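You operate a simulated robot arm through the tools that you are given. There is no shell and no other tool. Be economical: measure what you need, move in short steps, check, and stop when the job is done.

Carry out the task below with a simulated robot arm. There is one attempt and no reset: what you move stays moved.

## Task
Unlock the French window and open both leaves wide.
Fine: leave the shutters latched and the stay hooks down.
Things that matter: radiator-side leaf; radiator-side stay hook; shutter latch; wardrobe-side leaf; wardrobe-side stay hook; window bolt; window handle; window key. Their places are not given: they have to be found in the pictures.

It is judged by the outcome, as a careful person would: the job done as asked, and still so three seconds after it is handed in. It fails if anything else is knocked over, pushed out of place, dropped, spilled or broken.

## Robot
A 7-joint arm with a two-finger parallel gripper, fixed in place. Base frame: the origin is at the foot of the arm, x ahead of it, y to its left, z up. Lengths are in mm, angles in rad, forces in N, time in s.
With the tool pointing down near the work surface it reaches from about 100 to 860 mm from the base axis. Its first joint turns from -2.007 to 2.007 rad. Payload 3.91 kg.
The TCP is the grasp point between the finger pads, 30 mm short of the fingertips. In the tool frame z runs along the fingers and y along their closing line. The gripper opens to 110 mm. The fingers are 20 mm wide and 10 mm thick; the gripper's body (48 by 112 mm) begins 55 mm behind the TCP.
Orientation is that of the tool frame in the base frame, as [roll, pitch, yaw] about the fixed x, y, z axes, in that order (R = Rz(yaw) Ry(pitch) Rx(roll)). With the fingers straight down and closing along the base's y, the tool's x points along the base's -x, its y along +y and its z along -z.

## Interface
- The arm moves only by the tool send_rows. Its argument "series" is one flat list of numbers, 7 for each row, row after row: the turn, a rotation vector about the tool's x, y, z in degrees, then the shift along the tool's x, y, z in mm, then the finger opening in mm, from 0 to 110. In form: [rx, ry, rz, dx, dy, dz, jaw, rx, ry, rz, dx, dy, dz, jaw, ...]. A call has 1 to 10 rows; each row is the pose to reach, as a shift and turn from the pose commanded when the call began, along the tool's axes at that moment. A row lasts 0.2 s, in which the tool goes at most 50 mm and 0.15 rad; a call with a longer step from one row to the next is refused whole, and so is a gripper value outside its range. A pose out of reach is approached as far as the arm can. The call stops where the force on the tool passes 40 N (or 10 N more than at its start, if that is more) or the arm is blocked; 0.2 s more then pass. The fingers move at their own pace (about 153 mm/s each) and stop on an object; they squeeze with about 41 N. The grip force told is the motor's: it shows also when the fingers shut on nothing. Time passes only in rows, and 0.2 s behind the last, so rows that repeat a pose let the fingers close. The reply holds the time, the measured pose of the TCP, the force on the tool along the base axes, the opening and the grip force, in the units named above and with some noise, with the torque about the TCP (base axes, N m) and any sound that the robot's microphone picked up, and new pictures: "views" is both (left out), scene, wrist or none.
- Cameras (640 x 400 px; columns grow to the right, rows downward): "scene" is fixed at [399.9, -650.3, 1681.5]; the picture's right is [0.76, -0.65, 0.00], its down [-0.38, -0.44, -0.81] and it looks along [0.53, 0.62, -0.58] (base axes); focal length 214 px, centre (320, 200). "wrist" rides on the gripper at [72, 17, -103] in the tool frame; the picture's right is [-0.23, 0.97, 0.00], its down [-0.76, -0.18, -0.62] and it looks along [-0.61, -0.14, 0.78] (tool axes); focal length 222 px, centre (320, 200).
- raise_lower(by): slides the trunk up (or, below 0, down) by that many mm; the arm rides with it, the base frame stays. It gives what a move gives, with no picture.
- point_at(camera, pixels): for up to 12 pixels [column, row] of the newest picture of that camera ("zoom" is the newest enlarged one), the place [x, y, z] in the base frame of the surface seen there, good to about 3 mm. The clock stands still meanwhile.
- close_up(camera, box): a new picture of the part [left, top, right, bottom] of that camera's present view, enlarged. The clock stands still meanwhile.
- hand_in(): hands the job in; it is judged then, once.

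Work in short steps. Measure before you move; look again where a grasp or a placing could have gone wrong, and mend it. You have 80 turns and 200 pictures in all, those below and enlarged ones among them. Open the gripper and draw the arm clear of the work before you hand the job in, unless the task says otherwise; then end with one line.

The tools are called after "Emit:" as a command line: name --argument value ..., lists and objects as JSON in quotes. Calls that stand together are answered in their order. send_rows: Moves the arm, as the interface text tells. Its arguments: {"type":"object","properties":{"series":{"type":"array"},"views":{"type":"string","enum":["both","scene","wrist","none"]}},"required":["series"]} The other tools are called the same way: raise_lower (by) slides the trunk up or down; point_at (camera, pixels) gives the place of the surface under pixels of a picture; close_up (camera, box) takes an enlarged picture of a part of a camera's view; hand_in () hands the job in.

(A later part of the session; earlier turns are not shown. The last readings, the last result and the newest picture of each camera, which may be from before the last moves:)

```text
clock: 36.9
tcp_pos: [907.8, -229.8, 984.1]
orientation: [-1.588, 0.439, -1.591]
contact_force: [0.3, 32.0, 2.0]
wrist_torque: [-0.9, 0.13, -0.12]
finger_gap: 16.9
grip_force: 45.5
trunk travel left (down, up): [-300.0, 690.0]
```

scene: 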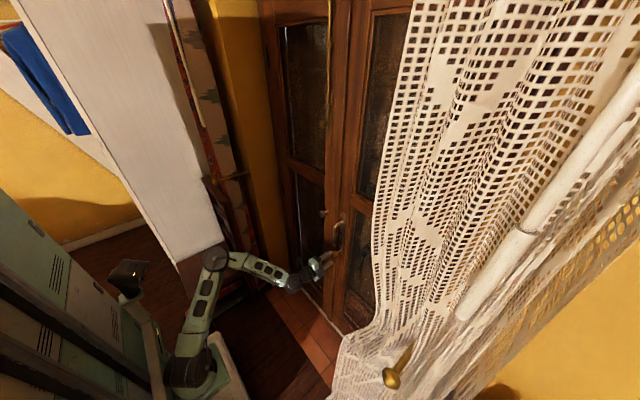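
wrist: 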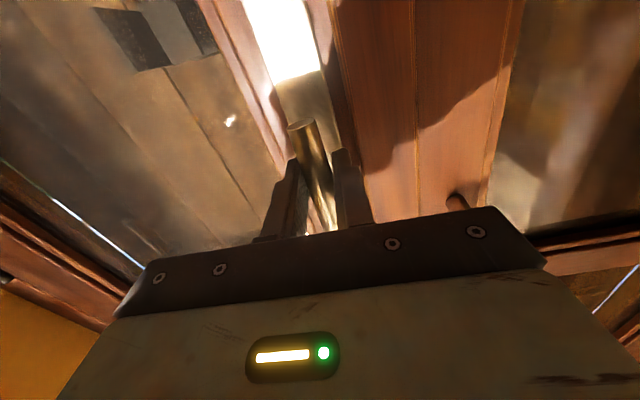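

Lever is about 63° round with a radial pull of 32 N; I shorten the radius a bit and continue to about 90°.

Emit:
send_rows --series '[0, 0, -5, -4, -8, 0, 5, 0, 0, -10, -5, -16, 0, 5, 0, 0, -16, -7, -25, 0, 5, 0, 0, -22, -10, -34, 0, 5, 0, 0, -27, -13, -41, 0, 5]' --views "both"

Emit:
close_up --camera "scene" --box '[310, 200, 370, 270]'

```text
clock: 38.2
tcp_pos: [909.9, -238.5, 1020.9]
orientation: [-1.597, -0.021, -1.583]
contact_force: [-6.1, 8.8, -11.1]
wrist_torque: [0.61, 0.18, -0.73]
finger_gap: 16.6
grip_force: 45.5
trunk travel left (down, up): [-300.0, 690.0]
stopped in row 5: the force on the tool passed its limit at 45 N (the readings are from after the stop); the commanded pose is now the measured one
```

scene: 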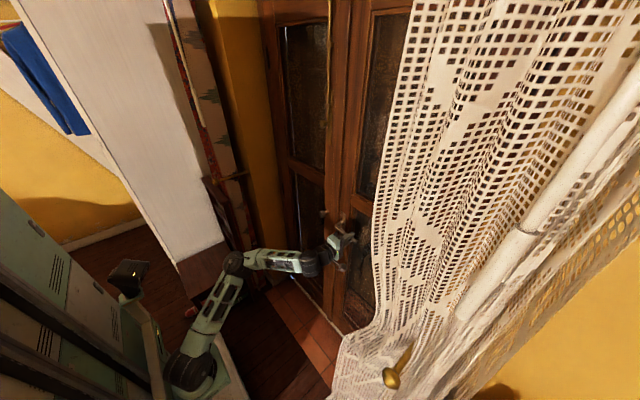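
wrist: 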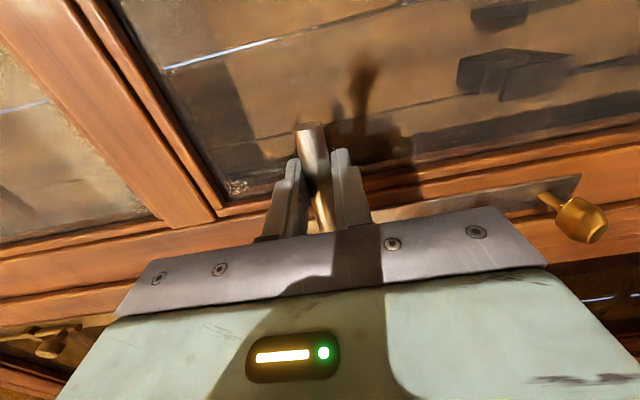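

```text
5.71 times, centred on (340, 235) of scene
```

zoom: 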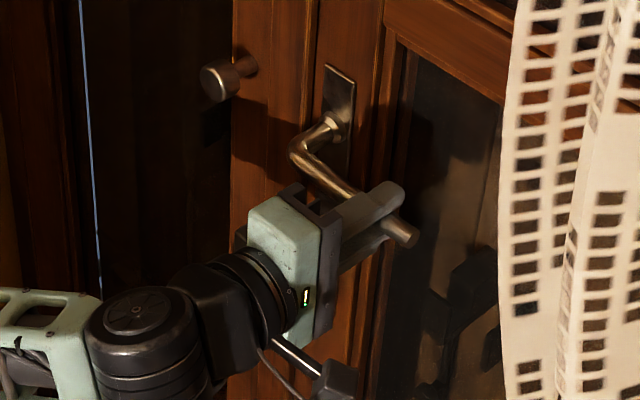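

Lever is horizontal at its stop. Now I pull straight back 40 mm to see whether the leaf follows.

Emit:
send_rows --series '[0, 0, 0, 0, 0, -10, 5, 0, 0, 0, 0, 0, -20, 5, 0, 0, 0, 0, 0, -30, 5, 0, 0, 0, 0, 0, -40, 5]' --views "scene"

Emit:
point_at --camera "scene" --pixels '[[278, 120], [272, 120], [268, 120], [262, 120], [255, 120], [250, 60], [285, 200], [340, 120], [400, 60], [410, 20], [404, 100], [245, 120]]'

```text
clock: 39.2
tcp_pos: [869.2, -244.9, 1021.8]
orientation: [-1.598, -0.02, -1.595]
contact_force: [5.0, -22.6, -20.8]
wrist_torque: [0.36, 0.29, -0.47]
finger_gap: 16.7
grip_force: 45.3
trunk travel left (down, up): [-300.0, 690.0]
```

scene: 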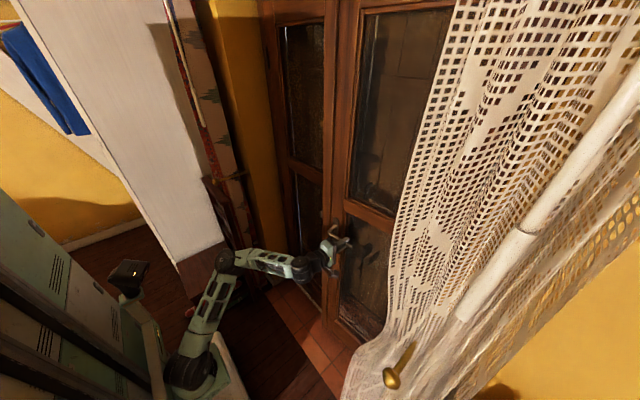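

```text
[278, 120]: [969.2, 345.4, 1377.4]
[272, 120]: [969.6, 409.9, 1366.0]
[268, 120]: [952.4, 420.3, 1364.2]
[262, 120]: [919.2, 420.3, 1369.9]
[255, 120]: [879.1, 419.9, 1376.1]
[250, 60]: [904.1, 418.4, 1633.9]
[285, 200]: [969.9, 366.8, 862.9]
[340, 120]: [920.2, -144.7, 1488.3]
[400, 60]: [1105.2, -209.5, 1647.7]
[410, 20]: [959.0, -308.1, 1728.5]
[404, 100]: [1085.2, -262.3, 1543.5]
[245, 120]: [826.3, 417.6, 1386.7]
```

The leaf follows. Left reveal is at y≈420, so the leaves are about 480 wide with the right hinge near y≈-575. I keep pulling on that arc to about 35° open, yawing slightly.

Emit:
send_rows --series '[0, -2.5, 0, 7, 0, -23, 5, 0, -5, 0, 17, 0, -45, 5, 0, -7.5, 0, 27, 0, -67, 5, 0, -10, 0, 40, 0, -87, 5, 0, -12.5, 0, 53, 0, -107, 5, 0, -15, 0, 68, 0, -126, 5, 0, -17.5, 0, 85, 0, -144, 5]' --views "both"

```text
clock: 40.4
tcp_pos: [771.9, -283.5, 1020.5]
orientation: [-1.614, -0.01, -1.374]
contact_force: [-2.0, -0.6, -16.5]
wrist_torque: [-0.27, 0.09, -1.35]
finger_gap: 16.5
grip_force: 45.0
trunk travel left (down, up): [-300.0, 690.0]
stopped in row 5: the force on the tool passed its limit at 42 N (the readings are from after the stop); the commanded pose is now the measured one
```

scene: 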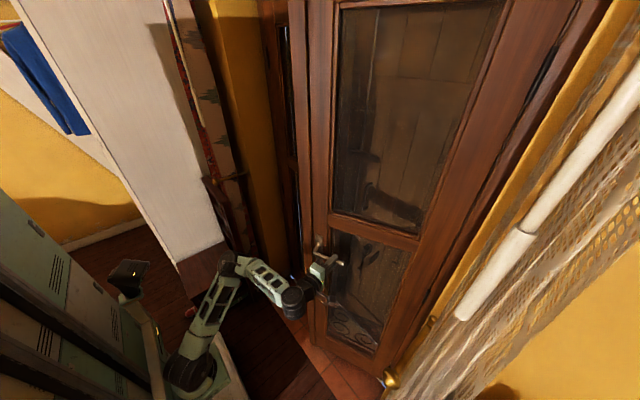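
wrist: 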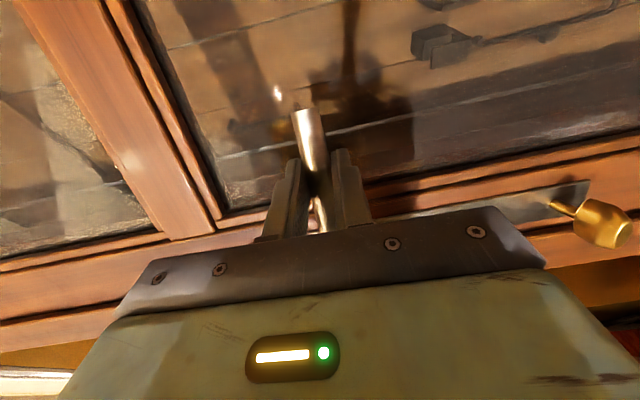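

The leaf is well open and the curtain has drawn aside. I measure the leaf's edge and hinge line to get the true arc.

Emit:
point_at --camera "scene" --pixels '[[305, 120], [320, 120], [470, 120], [500, 120], [515, 120], [530, 120], [430, 270], [318, 300], [292, 120], [430, 310], [380, 380], [480, 250]]'

Emit:
close_up --camera "scene" --box '[280, 200, 440, 400]'

```text
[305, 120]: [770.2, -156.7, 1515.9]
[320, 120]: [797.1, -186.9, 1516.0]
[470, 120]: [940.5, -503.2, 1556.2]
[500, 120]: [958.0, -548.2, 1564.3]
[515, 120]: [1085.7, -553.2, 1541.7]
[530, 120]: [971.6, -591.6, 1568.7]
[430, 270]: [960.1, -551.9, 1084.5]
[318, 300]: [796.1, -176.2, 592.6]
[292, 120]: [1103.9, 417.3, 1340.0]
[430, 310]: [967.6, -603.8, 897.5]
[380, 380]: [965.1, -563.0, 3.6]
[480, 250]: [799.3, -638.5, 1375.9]
```

```text
2.00 times, centred on (360, 300) of scene
```

zoom: 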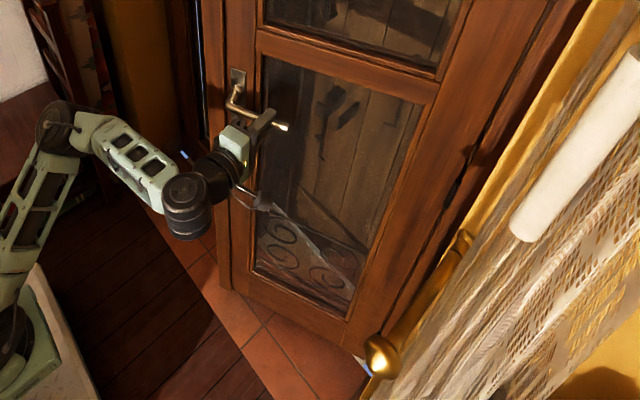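

Hinge is near (965,-560), leaf about 25° open. I continue on the corrected arc (radius 337), yawing 3.5° per row.

Emit:
send_rows --series '[0, -3.3, 0, 9.6, 0, -18.2, 5, 0, -6.6, 0, 18.5, 0, -35.3, 5, 0, -10, 0, 29.5, 0, -51.7, 5, 0, -13.3, 0, 40.5, 0, -68.2, 5, 0, -16.6, 0, 52.9, 0, -82.8, 5, 0, -20, 0, 66.2, 0, -97.7, 5, 0, -23.3, 0, 79.8, 0, -111.6, 5, 0, -26.6, 0, 94.7, 0, -123.8, 5]' --views "scene"

```text
clock: 41.0
tcp_pos: [740.0, -307.8, 1021.2]
orientation: [-1.622, -0.004, -1.25]
contact_force: [-8.3, 6.2, -14.1]
wrist_torque: [-0.5, -0.12, -1.15]
finger_gap: 16.9
grip_force: 45.3
trunk travel left (down, up): [-300.0, 690.0]
stopped in row 3: the force on the tool passed its limit at 46 N (the readings are from after the stop); the commanded pose is now the measured one
```

scene: 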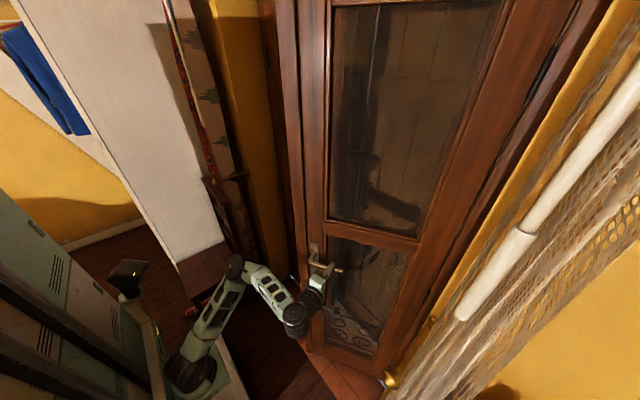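

The pull is limited by the grip twisting at about 31° open. I release the lever, back out and swing left, then will push the leaf from behind its free edge.

Emit:
send_rows --series '[0, 0, 0, 0, 0, 0, 30, 0, 0, 0, 0, 0, 0, 60, 0, 0, 0, 0, 0, -35, 60, 0, 0, 0, 0, 0, -75, 60, 0, 0, 0, -45, 0, -75, 60, 0, 0, 0, -90, 0, -75, 60, 0, 0, 0, -135, 0, -75, 60, 0, 0, 0, -180, 0, -75, 60, 0, 0, 0, -225, 0, -75, 30, 0, 0, 0, -260, 0, -70, 0]' --views "both"

Emit:
point_at --camera "scene" --pixels '[[278, 60], [285, 120], [297, 120], [303, 120], [310, 120], [318, 120], [308, 330], [300, 180]]'

```text
clock: 43.2
tcp_pos: [591.1, -83.3, 1023.0]
orientation: [-1.618, -0.008, -1.25]
contact_force: [-0.1, 0.3, 0.4]
wrist_torque: [0.01, 0.02, 0.01]
finger_gap: 0.2
grip_force: 37.6
out of reach, approached as far as the arm can: row 4, 5, 6, 7
trunk travel left (down, up): [-300.0, 690.0]
```

scene: 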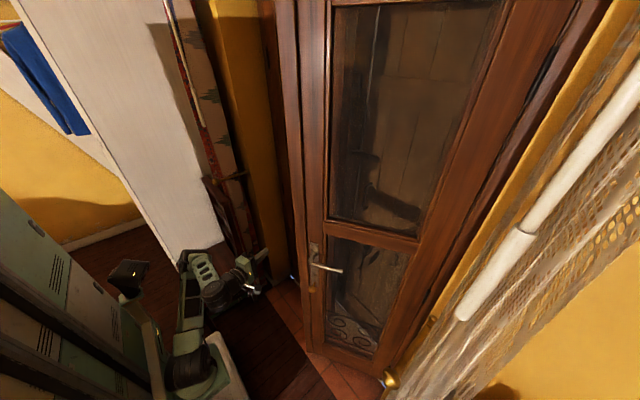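
wrist: 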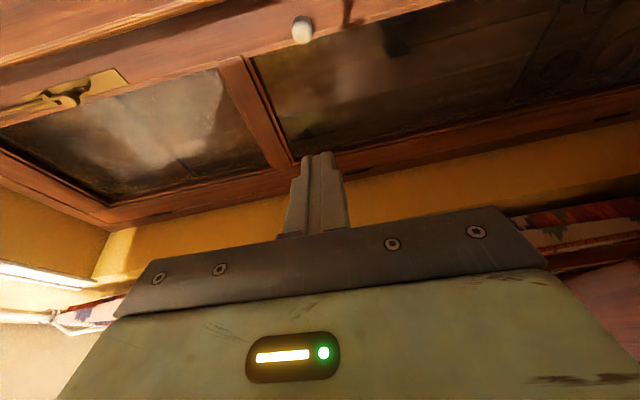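

```text
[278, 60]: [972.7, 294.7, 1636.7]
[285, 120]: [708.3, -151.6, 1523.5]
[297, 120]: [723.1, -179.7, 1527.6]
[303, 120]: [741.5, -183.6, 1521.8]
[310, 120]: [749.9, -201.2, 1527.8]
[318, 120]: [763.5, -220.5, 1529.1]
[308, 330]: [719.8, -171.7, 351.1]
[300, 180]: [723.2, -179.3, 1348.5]
```

Leaf edge is at about (710,-152), 32° open. I roll the tool 85° so the camera hangs underneath, before yawing it parallel to the back of the leaf.

Emit:
send_rows --series '[0, 0, 8.5, 0, 0, 0, 0, 0, 0, 17, 0, 0, 0, 0, 0, 0, 25.5, 0, 0, 0, 0, 0, 0, 34, 0, 0, 0, 0, 0, 0, 42.5, 0, 0, 0, 0, 0, 0, 51, 0, 0, 0, 0, 0, 0, 59.5, 0, 0, 0, 0, 0, 0, 68, 0, 0, 0, 0, 0, 0, 76.5, 0, 0, 0, 0, 0, 0, 85, 0, 0, 0, 0]' --views "none"

Emit:
send_rows --series '[7.5, 0, 0, 0, 0, 0, 0, 15, 0, 0, 0, 0, 10, 0, 22.5, 0, 0, 0, 0, 20, 0, 30, 0, 0, 0, 0, 30, 0, 37.5, 0, 0, 0, 0, 40, 0, 45, 0, 0, 0, 0, 50, 0, 52.5, 0, 0, 0, 0, 60, 0, 60, 0, 0, 0, 0, 70, 0, 67.5, 0, 0, 0, 0, 80, 0, 75, 0, 0, 0, 0, 90, 0]' --views "both"

```text
clock: 45.6
tcp_pos: [593.0, -114.4, 1022.6]
orientation: [-2.044, 1.452, -1.816]
contact_force: [0.0, -0.6, -0.7]
wrist_torque: [0.03, 0.0, 0.01]
finger_gap: 0.2
grip_force: 38.1
trunk travel left (down, up): [-300.0, 690.0]
stopped in row 10: the arm was blocked; the commanded pose is now the measured one
```

```text
clock: 47.8
tcp_pos: [682.3, -92.9, 1018.5]
orientation: [-0.732, 1.454, -1.809]
contact_force: [0.9, 0.3, 0.1]
wrist_torque: [0.02, 0.04, 0.0]
finger_gap: 0.0
grip_force: 37.5
trunk travel left (down, up): [-300.0, 690.0]
```

scene: 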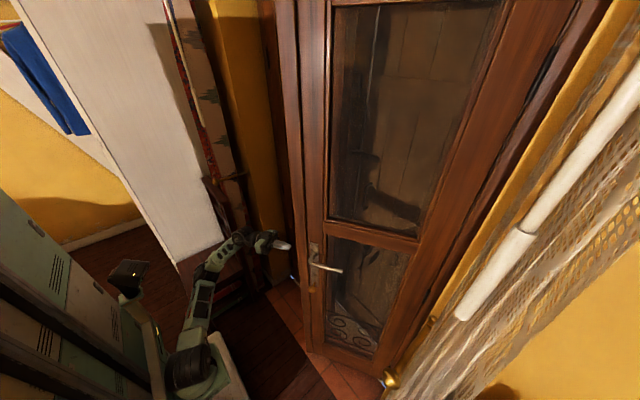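
wrist: 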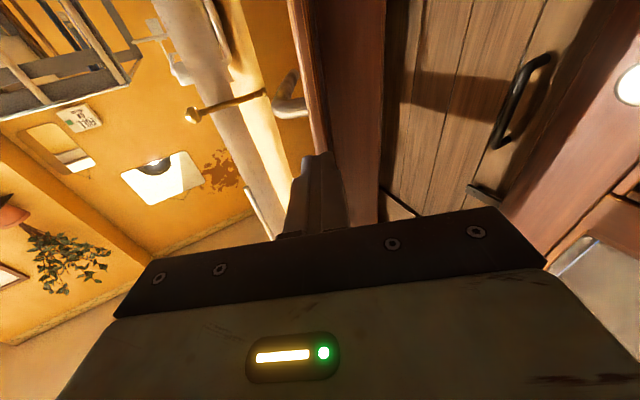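

Tool is now parallel to the leaf (dir 0.475,-0.876), still in front of its edge. I move sideways 90 mm (tool y) and then 80 mm in behind the leaf.

Emit:
send_rows --series '[0, 0, 0, 0, 32, 0, 0, 0, 0, 0, 0, 64, 0, 0, 0, 0, 0, 0, 95, 0, 0, 0, 0, 0, 0, 95, 25, 0, 0, 0, 0, 0, 95, 50, 0, 0, 0, 0, 0, 95, 80, 0]' --views "both"

Emit:
close_up --camera "scene" --box '[220, 180, 380, 340]'

```text
clock: 49.2
tcp_pos: [803.6, -117.1, 1016.5]
orientation: [-0.741, 1.457, -1.817]
contact_force: [-0.3, -0.1, -0.4]
wrist_torque: [-0.02, 0.0, -0.03]
finger_gap: 0.2
grip_force: 37.4
trunk travel left (down, up): [-300.0, 690.0]
```

scene: 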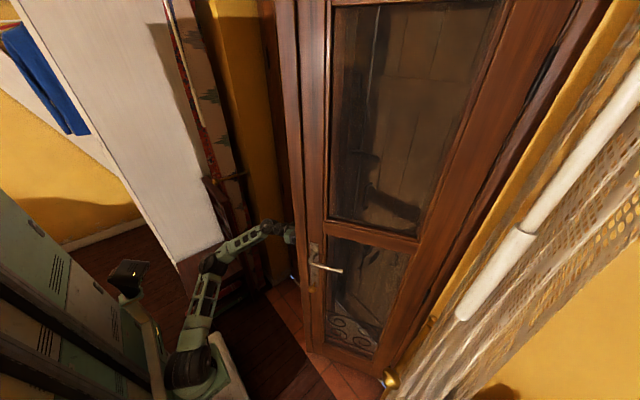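
wrist: 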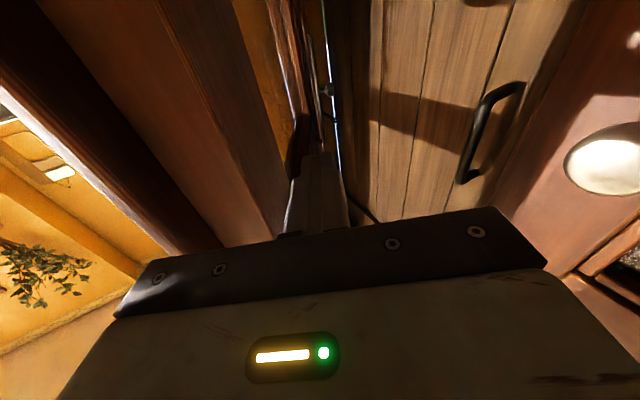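

```text
2.50 times, centred on (300, 260) of scene
```

zoom: 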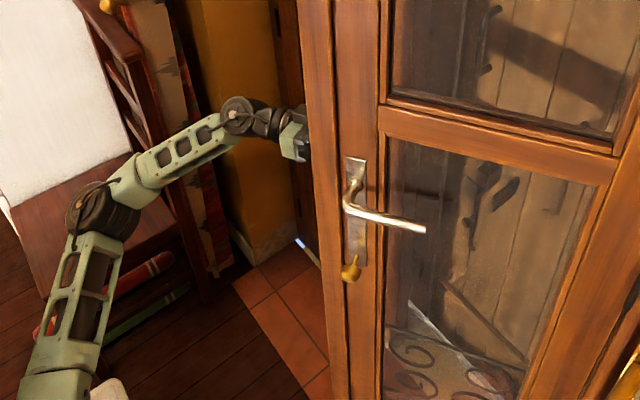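

The hand is behind the leaf. I sweep it about the hinge (965,-560), opening the leaf, in 4° steps.

Emit:
send_rows --series '[-4, 0, 0, 0, -32.6, -3.5, 0, -8, 0, 0, 0, -65.3, -4.6, 0, -12, 0, 0, 0, -98.1, -3.5, 0, -16, 0, 0, 0, -130.6, 0, 0, -20, 0, 0, 0, -162.9, 5.5, 0, -24, 0, 0, 0, -194.7, 13.5, 0, -28, 0, 0, 0, -225.9, 23.6, 0, -32, 0, 0, 0, -256.2, 35.8, 0]' --views "scene"

```text
clock: 50.3
tcp_pos: [686.9, -187.1, 1025.6]
orientation: [-1.028, 1.412, -1.85]
contact_force: [-36.2, 60.1, -3.4]
wrist_torque: [0.53, 0.33, -0.84]
finger_gap: 0.0
grip_force: 38.0
trunk travel left (down, up): [-300.0, 690.0]
stopped in row 5: the force on the tool passed its limit at 159 N (the readings are from after the stop); the commanded pose is now the measured one
```

scene: 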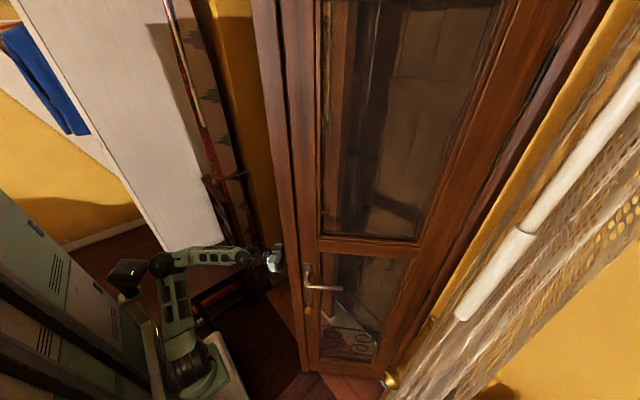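

There's a force along the tool axis (fingertips jammed against the leaf's frame). I back out 15 mm along the tool.

Emit:
send_rows --series '[0, 0, 0, 0, 4, -8, 0, 0, 0, 0, 0, 4, -15, 0]' --views "wrist"

Emit:
point_at --camera "scene" --pixels '[[255, 60], [265, 120], [280, 120], [300, 120], [270, 180], [300, 370], [305, 200], [410, 360]]'

Emit:
close_up --camera "scene" --box '[220, 200, 360, 340]'

```text
clock: 50.9
tcp_pos: [673.2, -197.1, 1021.8]
orientation: [-1.091, 1.43, -1.952]
contact_force: [-7.9, 11.0, 7.1]
wrist_torque: [0.03, 0.16, -0.18]
finger_gap: 0.3
grip_force: 37.6
trunk travel left (down, up): [-300.0, 690.0]
```

wrist: 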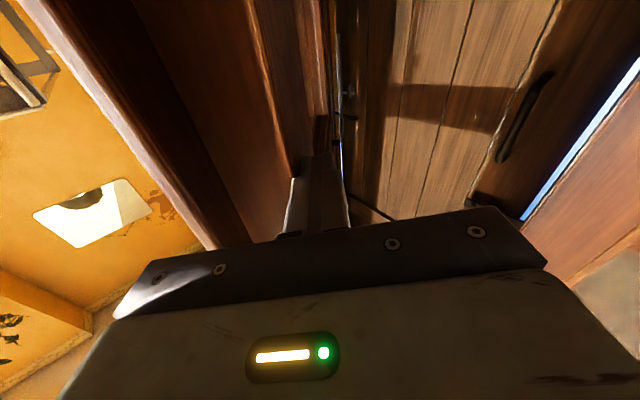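

```text
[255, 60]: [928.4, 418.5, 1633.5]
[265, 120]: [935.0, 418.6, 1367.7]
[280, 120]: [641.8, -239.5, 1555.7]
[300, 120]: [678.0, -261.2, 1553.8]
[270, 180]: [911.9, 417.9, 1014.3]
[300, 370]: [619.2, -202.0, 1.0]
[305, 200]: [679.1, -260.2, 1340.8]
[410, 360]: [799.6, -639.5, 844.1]
```

```text
2.86 times, centred on (290, 270) of scene
```

zoom: 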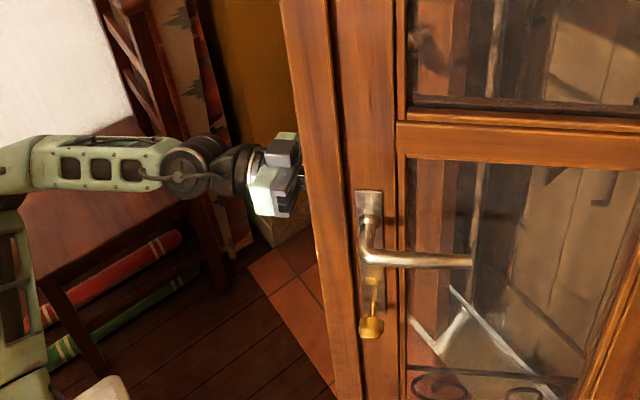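

Leaf is now about 45° open and the hand is free behind it. I continue the sweep with tips yawed a bit outward, in 3° steps.

Emit:
send_rows --series '[-5, 0, 0, 0, -24.3, -5, 0, -10, 0, 0, 0, -48.6, -7, 0, -15, 0, 0, 0, -72.7, -4.3, 0, -18, 0, 0, 0, -96.7, -0.5, 0, -21, 0, 0, 0, -120.5, 4.5, 0, -24, 0, 0, 0, -144, 10.7, 0, -27, 0, 0, 0, -167, 18.3, 0, -30, 0, 0, 0, -190, 27, 0, -33, 0, 0, 0, -212, 37, 0, -36, 0, 0, 0, -234, 48, 0]' --views "scene"

```text
clock: 51.2
tcp_pos: [671.3, -198.8, 1020.5]
orientation: [-1.093, 1.403, -1.952]
contact_force: [-26.4, 37.2, -3.1]
wrist_torque: [0.31, 0.21, -0.65]
finger_gap: 0.4
grip_force: 38.0
trunk travel left (down, up): [-300.0, 690.0]
stopped in row 1: the force on the tool passed its limit at 96 N (the readings are from after the stop); the commanded pose is now the measured one
```

scene: 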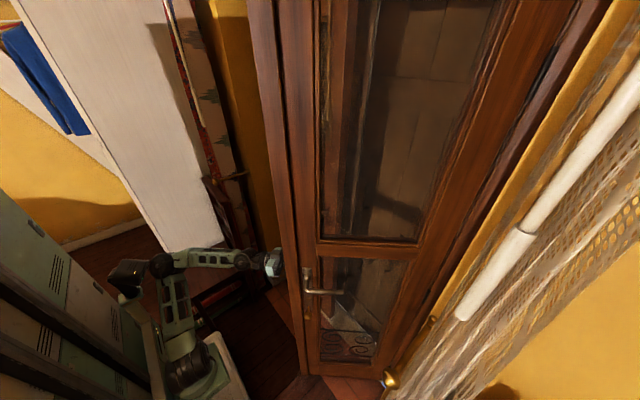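

The contact is axial: fingertips butting a rebate step in the leaf's edge. I withdraw 18 mm and push sideways gently.

Emit:
send_rows --series '[0, 0, 0, 0, 0, -9, 0, 0, 0, 0, 0, 0, -18, 0, 0, 0, 0, 0, -8, -18, 0, 0, 0, 0, 0, -16, -19, 0, 0, 0, 0, 0, -24, -20, 0]' --views "wrist"

```text
clock: 52.6
tcp_pos: [630.3, -240.7, 1020.5]
orientation: [-1.104, 1.406, -2.06]
contact_force: [0.3, 0.4, -0.8]
wrist_torque: [0.0, 0.02, 0.01]
finger_gap: 0.0
grip_force: 37.5
trunk travel left (down, up): [-300.0, 690.0]
stopped in row 5: the arm was blocked; the commanded pose is now the measured one
```

wrist: 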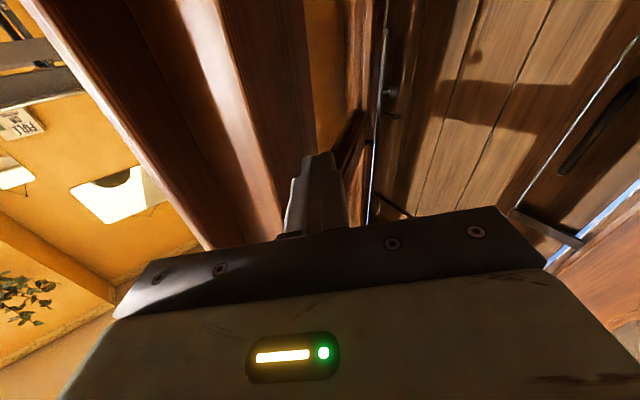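

The leaf moved on and no force remains; the arm hit a joint limit. I check the leaf position.

Emit:
close_up --camera "scene" --box '[140, 160, 440, 400]'

Emit:
point_at --camera "scene" --pixels '[[265, 120], [280, 120], [300, 120], [300, 370], [240, 60], [290, 200]]'

```text
1.67 times, centred on (290, 280) of scene
```

zoom: 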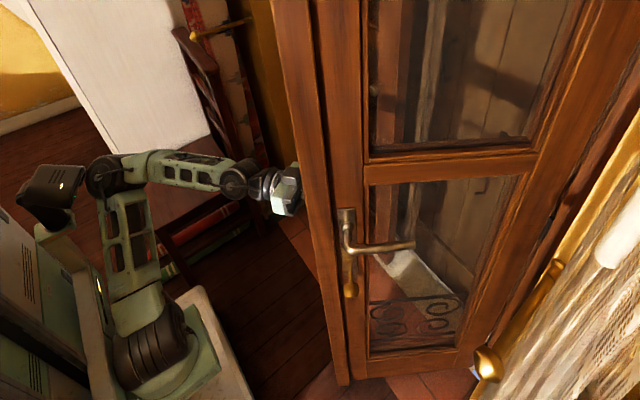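

```text
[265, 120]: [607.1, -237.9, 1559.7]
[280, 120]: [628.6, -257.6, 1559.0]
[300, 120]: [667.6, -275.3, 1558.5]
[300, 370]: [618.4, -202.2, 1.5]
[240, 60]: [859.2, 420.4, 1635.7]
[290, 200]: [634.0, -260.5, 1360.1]
```

Leaf is at about 48°. I continue the arc with extra yaw so the tool comes round toward pointing at +x.

Emit:
send_rows --series '[-5, 0, 0, 0, -23.5, 3, 0, -10, 0, 0, 0, -46.7, 9, 0, -15, 0, 0, 0, -69.6, 16, 0, -20, 0, 0, 0, -92, 25, 0, -25, 0, 0, 0, -114, 35, 0, -30, 0, 0, 0, -135, 46, 0]' --views "scene"

```text
clock: 52.9
tcp_pos: [624.0, -252.1, 1023.1]
orientation: [-1.101, 1.377, -2.065]
contact_force: [0.9, -0.2, -0.9]
wrist_torque: [0.01, -0.03, 0.03]
finger_gap: 0.2
grip_force: 38.1
trunk travel left (down, up): [-300.0, 690.0]
stopped in row 1: the force on the tool passed its limit at 67 N (the readings are from after the stop); the commanded pose is now the measured one
```

scene: 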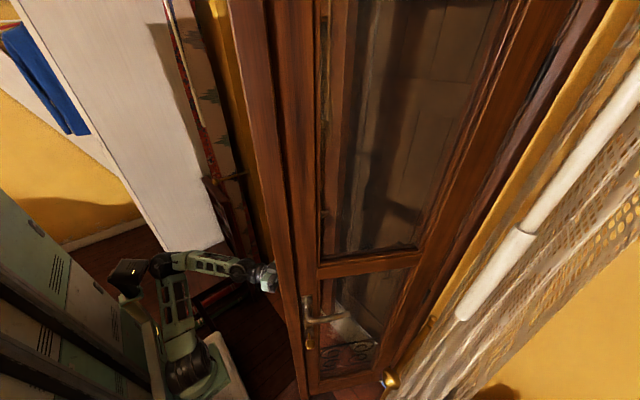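

Each touch sends the leaf swinging freely, so impacts trip the force limit. I push more slowly.

Emit:
send_rows --series '[-3, 0, 0, 0, -11.8, 0, 0, -6, 0, 0, 0, -23.5, 2, 0, -9, 0, 0, 0, -35, 5, 0, -12, 0, 0, 0, -46.7, 8, 0, -15, 0, 0, 0, -58, 12, 0, -18, 0, 0, 0, -69.6, 16, 0, -21, 0, 0, 0, -81, 20, 0, -24, 0, 0, 0, -92, 25, 0, -27, 0, 0, 0, -103, 30, 0, -30, 0, 0, 0, -114, 35, 0]' --views "both"

```text
clock: 55.1
tcp_pos: [633.7, -292.5, 1013.2]
orientation: [-1.626, 1.382, -2.067]
contact_force: [0.7, 0.2, 0.6]
wrist_torque: [-0.02, 0.01, -0.01]
finger_gap: 0.0
grip_force: 37.5
out of reach, approached as far as the arm can: row 6, 7, 8, 9, 10
trunk travel left (down, up): [-300.0, 690.0]
```

scene: 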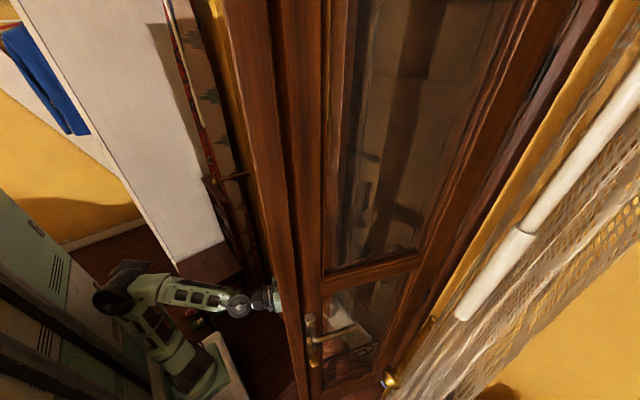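
wrist: 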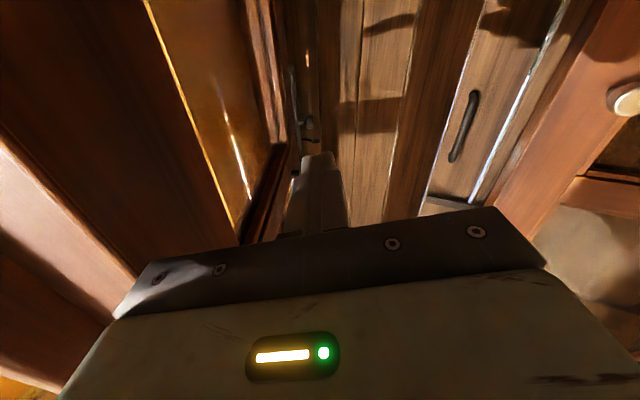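

Tool now points about 25° right of +x; I measure the leaf again.

Emit:
point_at --camera "scene" --pixels '[[240, 60], [260, 120], [280, 180], [300, 120], [312, 120], [230, 10]]'

Emit:
send_rows --series '[-2, 0, 0, 0, -10, -4, 0, -4, 0, 0, 0, -20, -8, 0, -6, 0, 0, 0, -30, -12, 0, -8, 0, 0, 0, -40, -16, 0, -10, 0, 0, 0, -50, -20, 0, -12, 0, 0, 0, -60, -24, 0]' --views "scene"

```text
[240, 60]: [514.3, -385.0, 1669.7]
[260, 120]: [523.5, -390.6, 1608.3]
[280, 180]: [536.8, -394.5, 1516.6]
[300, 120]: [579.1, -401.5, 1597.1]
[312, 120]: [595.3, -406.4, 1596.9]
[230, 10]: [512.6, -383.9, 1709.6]
```

```text
clock: 56.5
tcp_pos: [588.5, -338.8, 1024.2]
orientation: [-1.85, 1.384, -2.079]
contact_force: [0.4, 0.4, -0.4]
wrist_torque: [0.01, 0.01, -0.03]
finger_gap: 0.1
grip_force: 37.7
out of reach, approached as far as the arm can: row 1, 2, 3, 4, 5
trunk travel left (down, up): [-300.0, 690.0]
```

scene: 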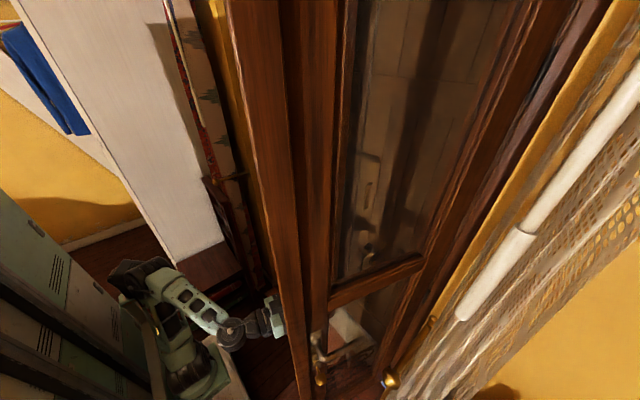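

Leaf was already at 69° and more now. I push another 150 mm to the right.

Emit:
send_rows --series '[-1, 0, 0, 0, -14.5, 3.3, 0, -2, 0, 0, 0, -29, 6.6, 0, -3, 0, 0, 0, -43.5, 9.9, 0, -4, 0, 0, 0, -58, 13, 0, -5, 0, 0, 0, -72.5, 16.5, 0, -6, 0, 0, 0, -87, 20, 0, -7, 0, 0, 0, -101, 23, 0, -8, 0, 0, 0, -116, 26, 0, -9, 0, 0, 0, -130, 30, 0, -10, 0, 0, 0, -145, 33, 0]' --views "both"

Emit:
point_at --camera "scene" --pixels '[[240, 60], [260, 120], [280, 180], [300, 120], [312, 120], [230, 10], [330, 60]]'

```text
clock: 58.7
tcp_pos: [588.5, -482.5, 1050.4]
orientation: [-2.013, 1.381, -2.066]
contact_force: [-0.8, -0.3, 0.2]
wrist_torque: [-0.02, 0.0, -0.02]
finger_gap: 0.2
grip_force: 37.3
trunk travel left (down, up): [-300.0, 690.0]
```

scene: 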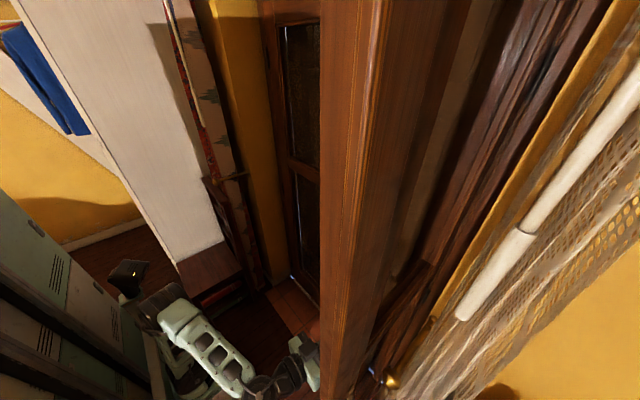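
wrist: 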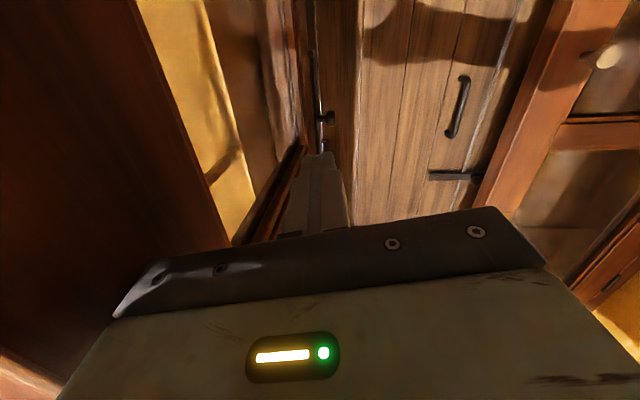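

```text
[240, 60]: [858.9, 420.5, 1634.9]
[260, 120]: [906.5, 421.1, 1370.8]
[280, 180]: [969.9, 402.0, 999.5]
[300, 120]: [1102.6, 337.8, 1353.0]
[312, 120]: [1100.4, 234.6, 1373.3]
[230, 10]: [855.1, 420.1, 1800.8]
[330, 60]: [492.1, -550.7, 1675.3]
```

Right leaf is at about 89° (edge at (492,-551)). I move away to the left and prepare for the bolt.

Emit:
send_rows --series '[0, 0, 1, 0, 40, 0, 0, 0, 0, 2, 0, 80, 0, 0, 0, 0, 3, 0, 120, 0, 0, 0, 0, 4, 0, 160, 0, 0, 0, 0, 5, 0, 200, 0, 0, 0, 0, 6, 0, 240, 0, 0, 0, 0, 7, 0, 280, 0, 0, 0, 0, 8, 0, 320, 0, 0, 0, 0, 9, 0, 360, 0, 40, 0, 0, 9.8, 0, 400, 0, 60]' --views "scene"

Emit:
raise_lower --by 400

Emit:
send_rows --series '[0, 0, 0, 0, 0, 0, 60]' --views "both"

```text
clock: 60.9
tcp_pos: [634.5, -77.7, 912.0]
orientation: [-2.79, 1.508, -2.828]
contact_force: [-2.2, -3.9, 2.5]
wrist_torque: [0.06, 0.14, 0.23]
finger_gap: 59.7
grip_force: 0.1
out of reach, approached as far as the arm can: row 5, 6, 7, 8, 9, 10
trunk travel left (down, up): [-300.0, 690.0]
```

scene: 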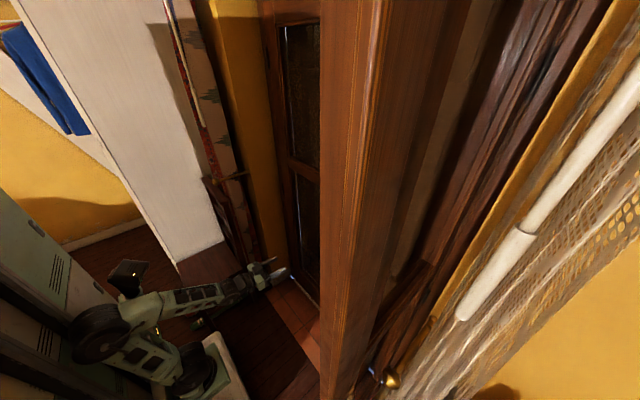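

```text
clock: 64.7
tcp_pos: [636.1, -81.7, 1310.2]
orientation: [3.132, 1.506, 3.073]
contact_force: [-0.2, 0.3, 0.0]
wrist_torque: [-0.03, 0.01, 0.03]
finger_gap: 60.1
grip_force: 0.1
trunk travel left (down, up): [-700.0, 290.0]
```

```text
clock: 65.1
tcp_pos: [635.2, -81.6, 1309.2]
orientation: [3.131, 1.506, 3.073]
contact_force: [0.6, 0.6, -0.3]
wrist_torque: [0.03, 0.01, 0.04]
finger_gap: 60.1
grip_force: 0.0
trunk travel left (down, up): [-700.0, 290.0]
```

scene: 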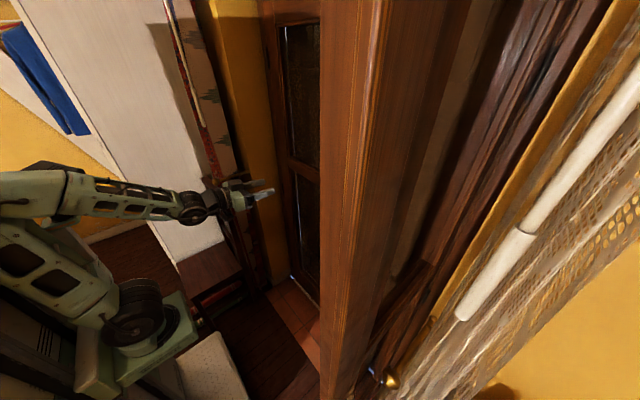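
wrist: 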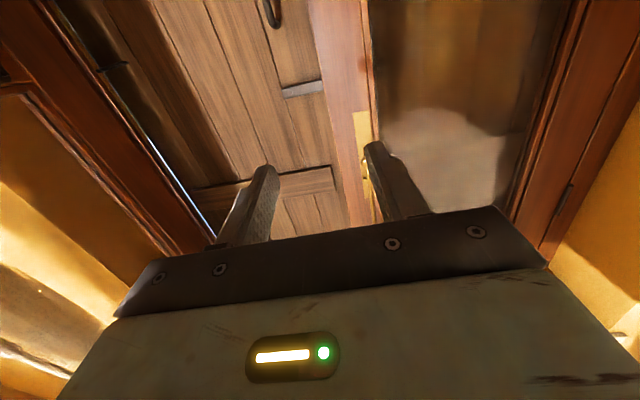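

I raise the trunk 90 and move to a standoff before the bolt knob at (926,-41,1455).

Emit:
raise_lower --by 90

Emit:
send_rows --series '[-0.5, -0.6, 0, -12, 9, 35, 60, -1.1, -1.2, 0, -23, 18, 70, 60, -1.7, -1.8, 0, -35, 27, 104, 60, -2.2, -2.4, 0, -47, 36, 139, 60, -2.8, -3, 0, -58, 45, 173, 60, -3.3, -3.7, 0, -70, 53, 208, 60, -3.3, -3.7, 0, -70, 53, 208, 60]' --views "both"

```text
clock: 66.4
tcp_pos: [636.4, -81.3, 1398.5]
orientation: [3.13, 1.506, 3.073]
contact_force: [-0.6, -0.7, 0.4]
wrist_torque: [-0.01, 0.01, -0.05]
finger_gap: 60.2
grip_force: 0.0
trunk travel left (down, up): [-790.0, 200.0]
```

```text
clock: 68.0
tcp_pos: [852.5, -39.1, 1457.2]
orientation: [1.613, 1.568, 1.612]
contact_force: [0.8, 0.6, 1.0]
wrist_torque: [-0.01, 0.01, 0.03]
finger_gap: 59.8
grip_force: 0.1
trunk travel left (down, up): [-790.0, 200.0]
```

scene: 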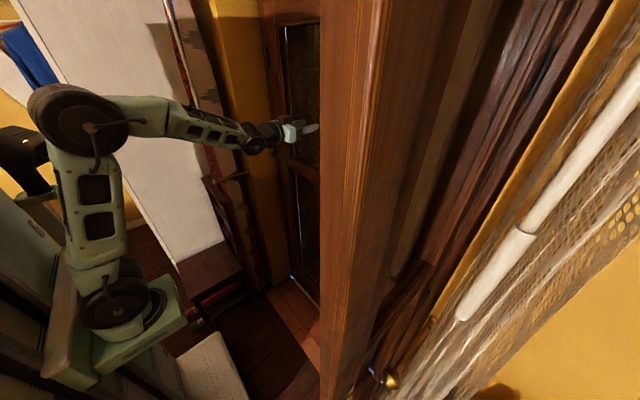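
wrist: 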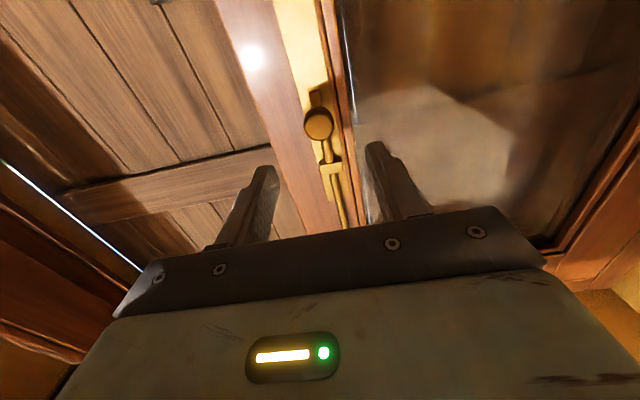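

Knob at (317,123) is centred between the fingers. I measure it and look closer.

Emit:
point_at --camera "wrist" --pixels '[[317, 122], [310, 130], [326, 150], [334, 172], [338, 200], [315, 95], [308, 60]]'

Emit:
close_up --camera "wrist" --box '[250, 30, 410, 230]'

```text
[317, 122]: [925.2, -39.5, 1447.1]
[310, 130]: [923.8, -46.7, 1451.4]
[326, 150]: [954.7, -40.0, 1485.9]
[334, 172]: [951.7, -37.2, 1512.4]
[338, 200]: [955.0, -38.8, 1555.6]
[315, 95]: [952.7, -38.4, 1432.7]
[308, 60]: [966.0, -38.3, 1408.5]
```

```text
2.00 times, centred on (330, 130) of wrist
```

zoom: 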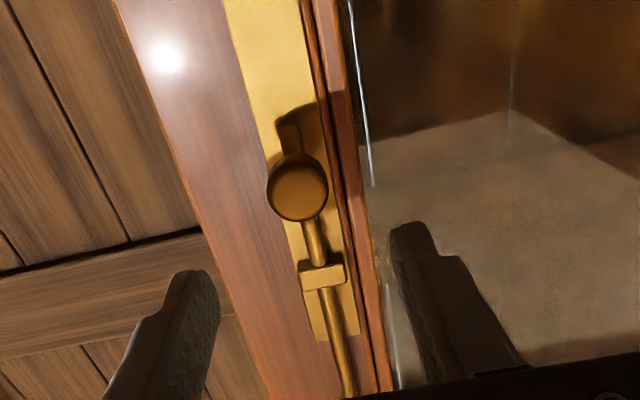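

Knob centre is about (930,-40,1449), with plate below it to z≈1400, so it draws down. I advance, grip it, then pull down.

Emit:
send_rows --series '[0, 0, 0, 4, 0, 25, 60, 0, 0, 0, 8, -1, 50, 60, 0, 0, 0, 8, -1, 68, 50, 0, 0, 0, 8, -1, 68, 20, 0, 0, 0, 8, -1, 68, 5, 0, 0, 0, 8, -1, 68, 5]' --views "wrist"

Emit:
send_rows --series '[0, 0, 0, 8, 0, 0, 5, 0, 0, 0, 16, 0, 0, 5, 0, 0, 0, 24, 0, 0, 5, 0, 0, 0, 32, 0, 0, 5, 0, 0, 0, 40, 0, 0, 5, 0, 0, 0, 48, 0, 0, 5]' --views "wrist"

```text
clock: 69.4
tcp_pos: [919.4, -38.9, 1449.3]
orientation: [2.213, 1.569, 2.216]
contact_force: [2.1, 8.1, -1.6]
wrist_torque: [-0.01, 0.37, 0.21]
finger_gap: 25.0
grip_force: 44.6
trunk travel left (down, up): [-790.0, 200.0]
```

wrist: 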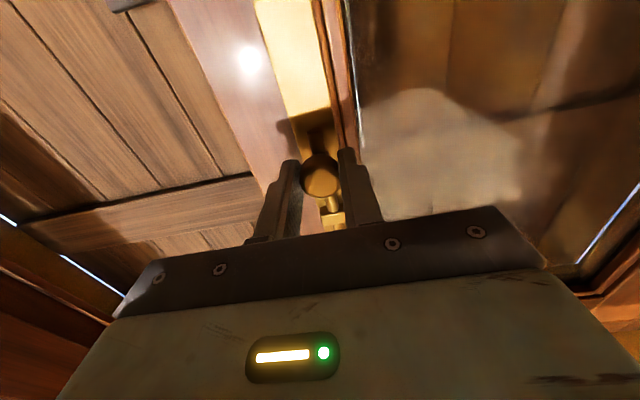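

```text
clock: 70.8
tcp_pos: [918.2, -44.6, 1397.2]
orientation: [2.912, 1.564, 2.907]
contact_force: [-1.2, 1.3, 0.6]
wrist_torque: [0.03, 0.07, -0.03]
finger_gap: 4.9
grip_force: 0.1
trunk travel left (down, up): [-790.0, 200.0]
```

wrist: 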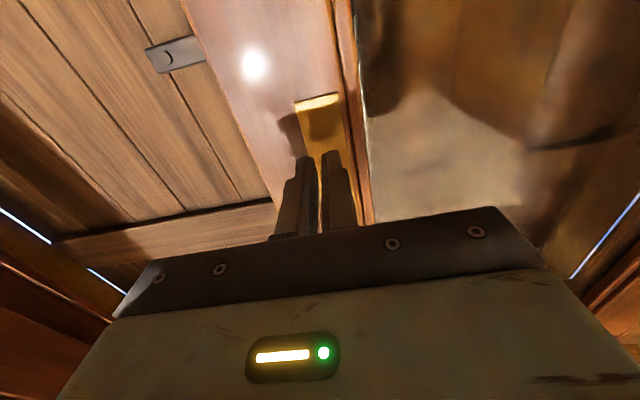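

The fingers slipped off the round knob. I open a bit, back off and look where the knob is.

Emit:
send_rows --series '[0, 0, 0, 0, 0, -35, 5, 0, 0, 0, 0, 0, -70, 5]' --views "wrist"

Emit:
close_up --camera "wrist" --box '[240, 30, 420, 240]'

```text
clock: 71.4
tcp_pos: [848.3, -40.5, 1400.5]
orientation: [1.797, 1.569, 1.797]
contact_force: [-0.4, -0.1, -0.3]
wrist_torque: [0.02, -0.01, 0.0]
finger_gap: 4.8
grip_force: 0.1
trunk travel left (down, up): [-790.0, 200.0]
```

wrist: 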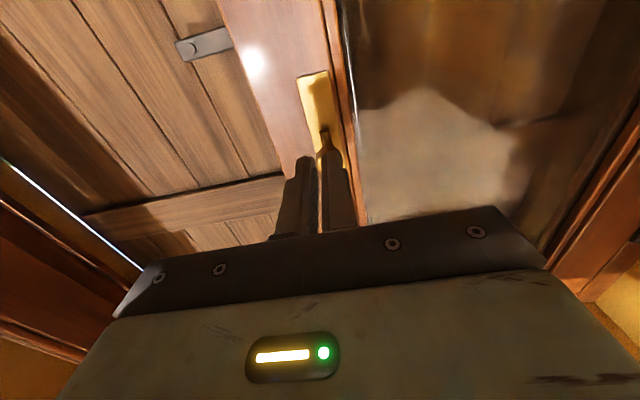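

```text
1.90 times, centred on (330, 135) of wrist
```

zoom: 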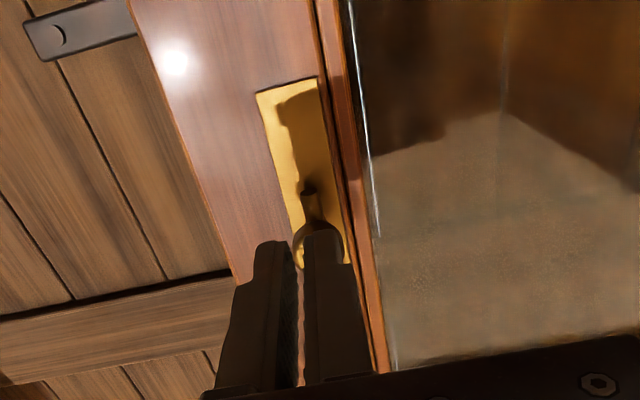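

I go above the knob instead and push it down with closed fingers: up 82, in 67, then down.

Emit:
send_rows --series '[0, 0, 0, -42, 0, 0, 0, 0, 0, 0, -84, 0, 0, 0, 0, 0, 0, -84, 0, 0, 0]' --views "wrist"

Emit:
point_at --camera "wrist" --pixels '[[309, 85], [312, 100], [318, 110]]'

Emit:
close_up --camera "wrist" --box '[240, 0, 420, 210]'

```text
clock: 72.2
tcp_pos: [848.5, -42.0, 1484.5]
orientation: [1.441, 1.57, 1.441]
contact_force: [0.5, -0.7, 0.0]
wrist_torque: [0.01, -0.01, 0.01]
finger_gap: 0.1
grip_force: 37.8
trunk travel left (down, up): [-790.0, 200.0]
```

wrist: 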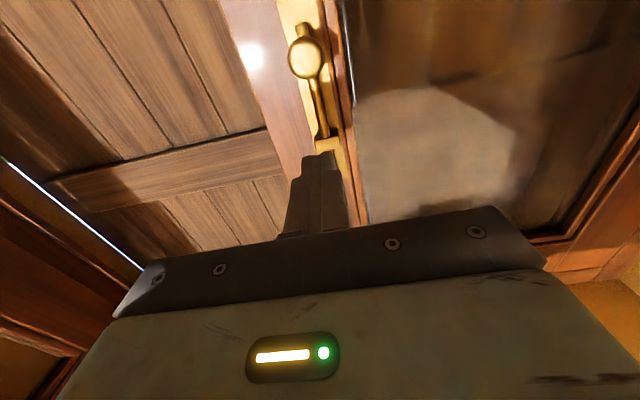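

```text
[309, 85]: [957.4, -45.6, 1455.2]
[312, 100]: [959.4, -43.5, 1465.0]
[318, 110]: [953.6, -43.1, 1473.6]
```

```text
1.90 times, centred on (330, 105) of wrist
```

zoom: 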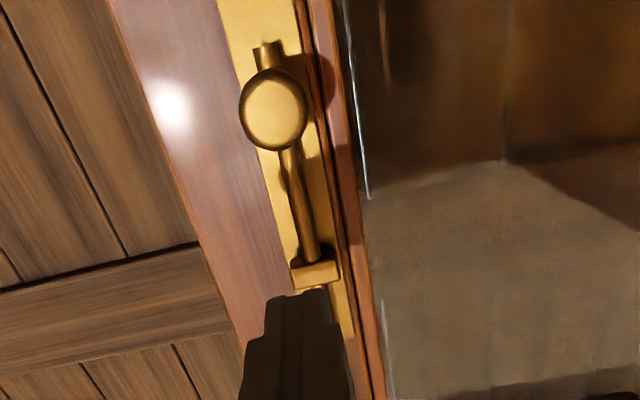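

The knob has already moved down (more rod shows). I measure it and then push it further from above.

Emit:
point_at --camera "wrist" --pixels '[[305, 57], [304, 46], [306, 74], [302, 27], [325, 128]]'

Emit:
send_rows --series '[0, 0, 0, 10, 0, 22, 0, 0, 0, 0, 20, 0, 45, 0, 0, 0, 0, 20, 0, 67, 0, 0, 0, 0, 28, 0, 67, 0, 0, 0, 0, 36, 0, 67, 0, 0, 0, 0, 44, 0, 67, 0, 0, 0, 0, 52, 0, 67, 0, 0, 0, 0, 60, 0, 67, 0, 0, 0, 0, 68, 0, 67, 0, 0, 0, 0, 76, 0, 67, 0]' --views "wrist"

```text
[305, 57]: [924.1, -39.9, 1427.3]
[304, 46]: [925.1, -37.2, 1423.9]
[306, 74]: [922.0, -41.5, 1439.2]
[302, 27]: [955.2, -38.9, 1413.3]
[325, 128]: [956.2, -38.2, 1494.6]
```

```text
clock: 73.8
tcp_pos: [913.8, -41.5, 1448.1]
orientation: [0.146, 1.539, 0.146]
contact_force: [1.8, 1.5, 7.9]
wrist_torque: [-0.02, -0.22, -0.1]
finger_gap: 0.0
grip_force: 37.3
trunk travel left (down, up): [-790.0, 200.0]
stopped in row 8: the force on the tool passed its limit at 44 N (the readings are from after the stop); the commanded pose is now the measured one
```

wrist: 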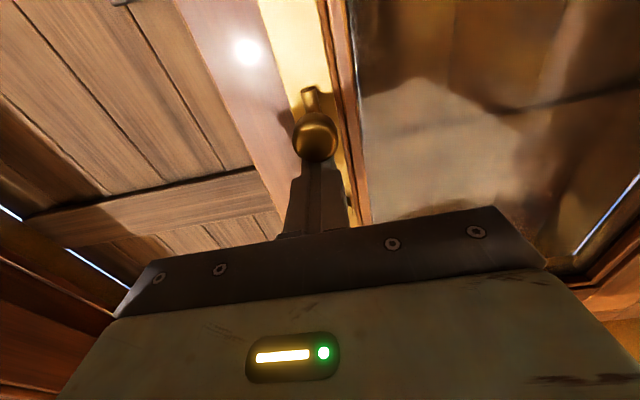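

Knob is at z≈1427 (22 mm lower) and resists 44 N, probably its lower stop. I confirm with one more slow push.

Emit:
send_rows --series '[0, 0, 0, 3, 0, 0, 0, 0, 0, 0, 6, 0, 0, 0, 0, 0, 0, 9, 0, 0, 0, 0, 0, 0, 12, 0, 0, 0]' --views "none"

Emit:
point_at --camera "wrist" --pixels '[[316, 132], [316, 150], [312, 95]]'

```text
clock: 74.7
tcp_pos: [915.3, -41.7, 1447.1]
orientation: [0.108, 1.519, 0.104]
contact_force: [1.3, 0.8, 8.2]
wrist_torque: [0.04, -0.23, -0.05]
finger_gap: 0.1
grip_force: 37.9
trunk travel left (down, up): [-790.0, 200.0]
stopped in row 4: the force on the tool passed its limit at 41 N (the readings are from after the stop); the commanded pose is now the measured one
```

```text
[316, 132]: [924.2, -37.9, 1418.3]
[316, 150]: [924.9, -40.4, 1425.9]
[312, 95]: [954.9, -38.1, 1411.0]
```

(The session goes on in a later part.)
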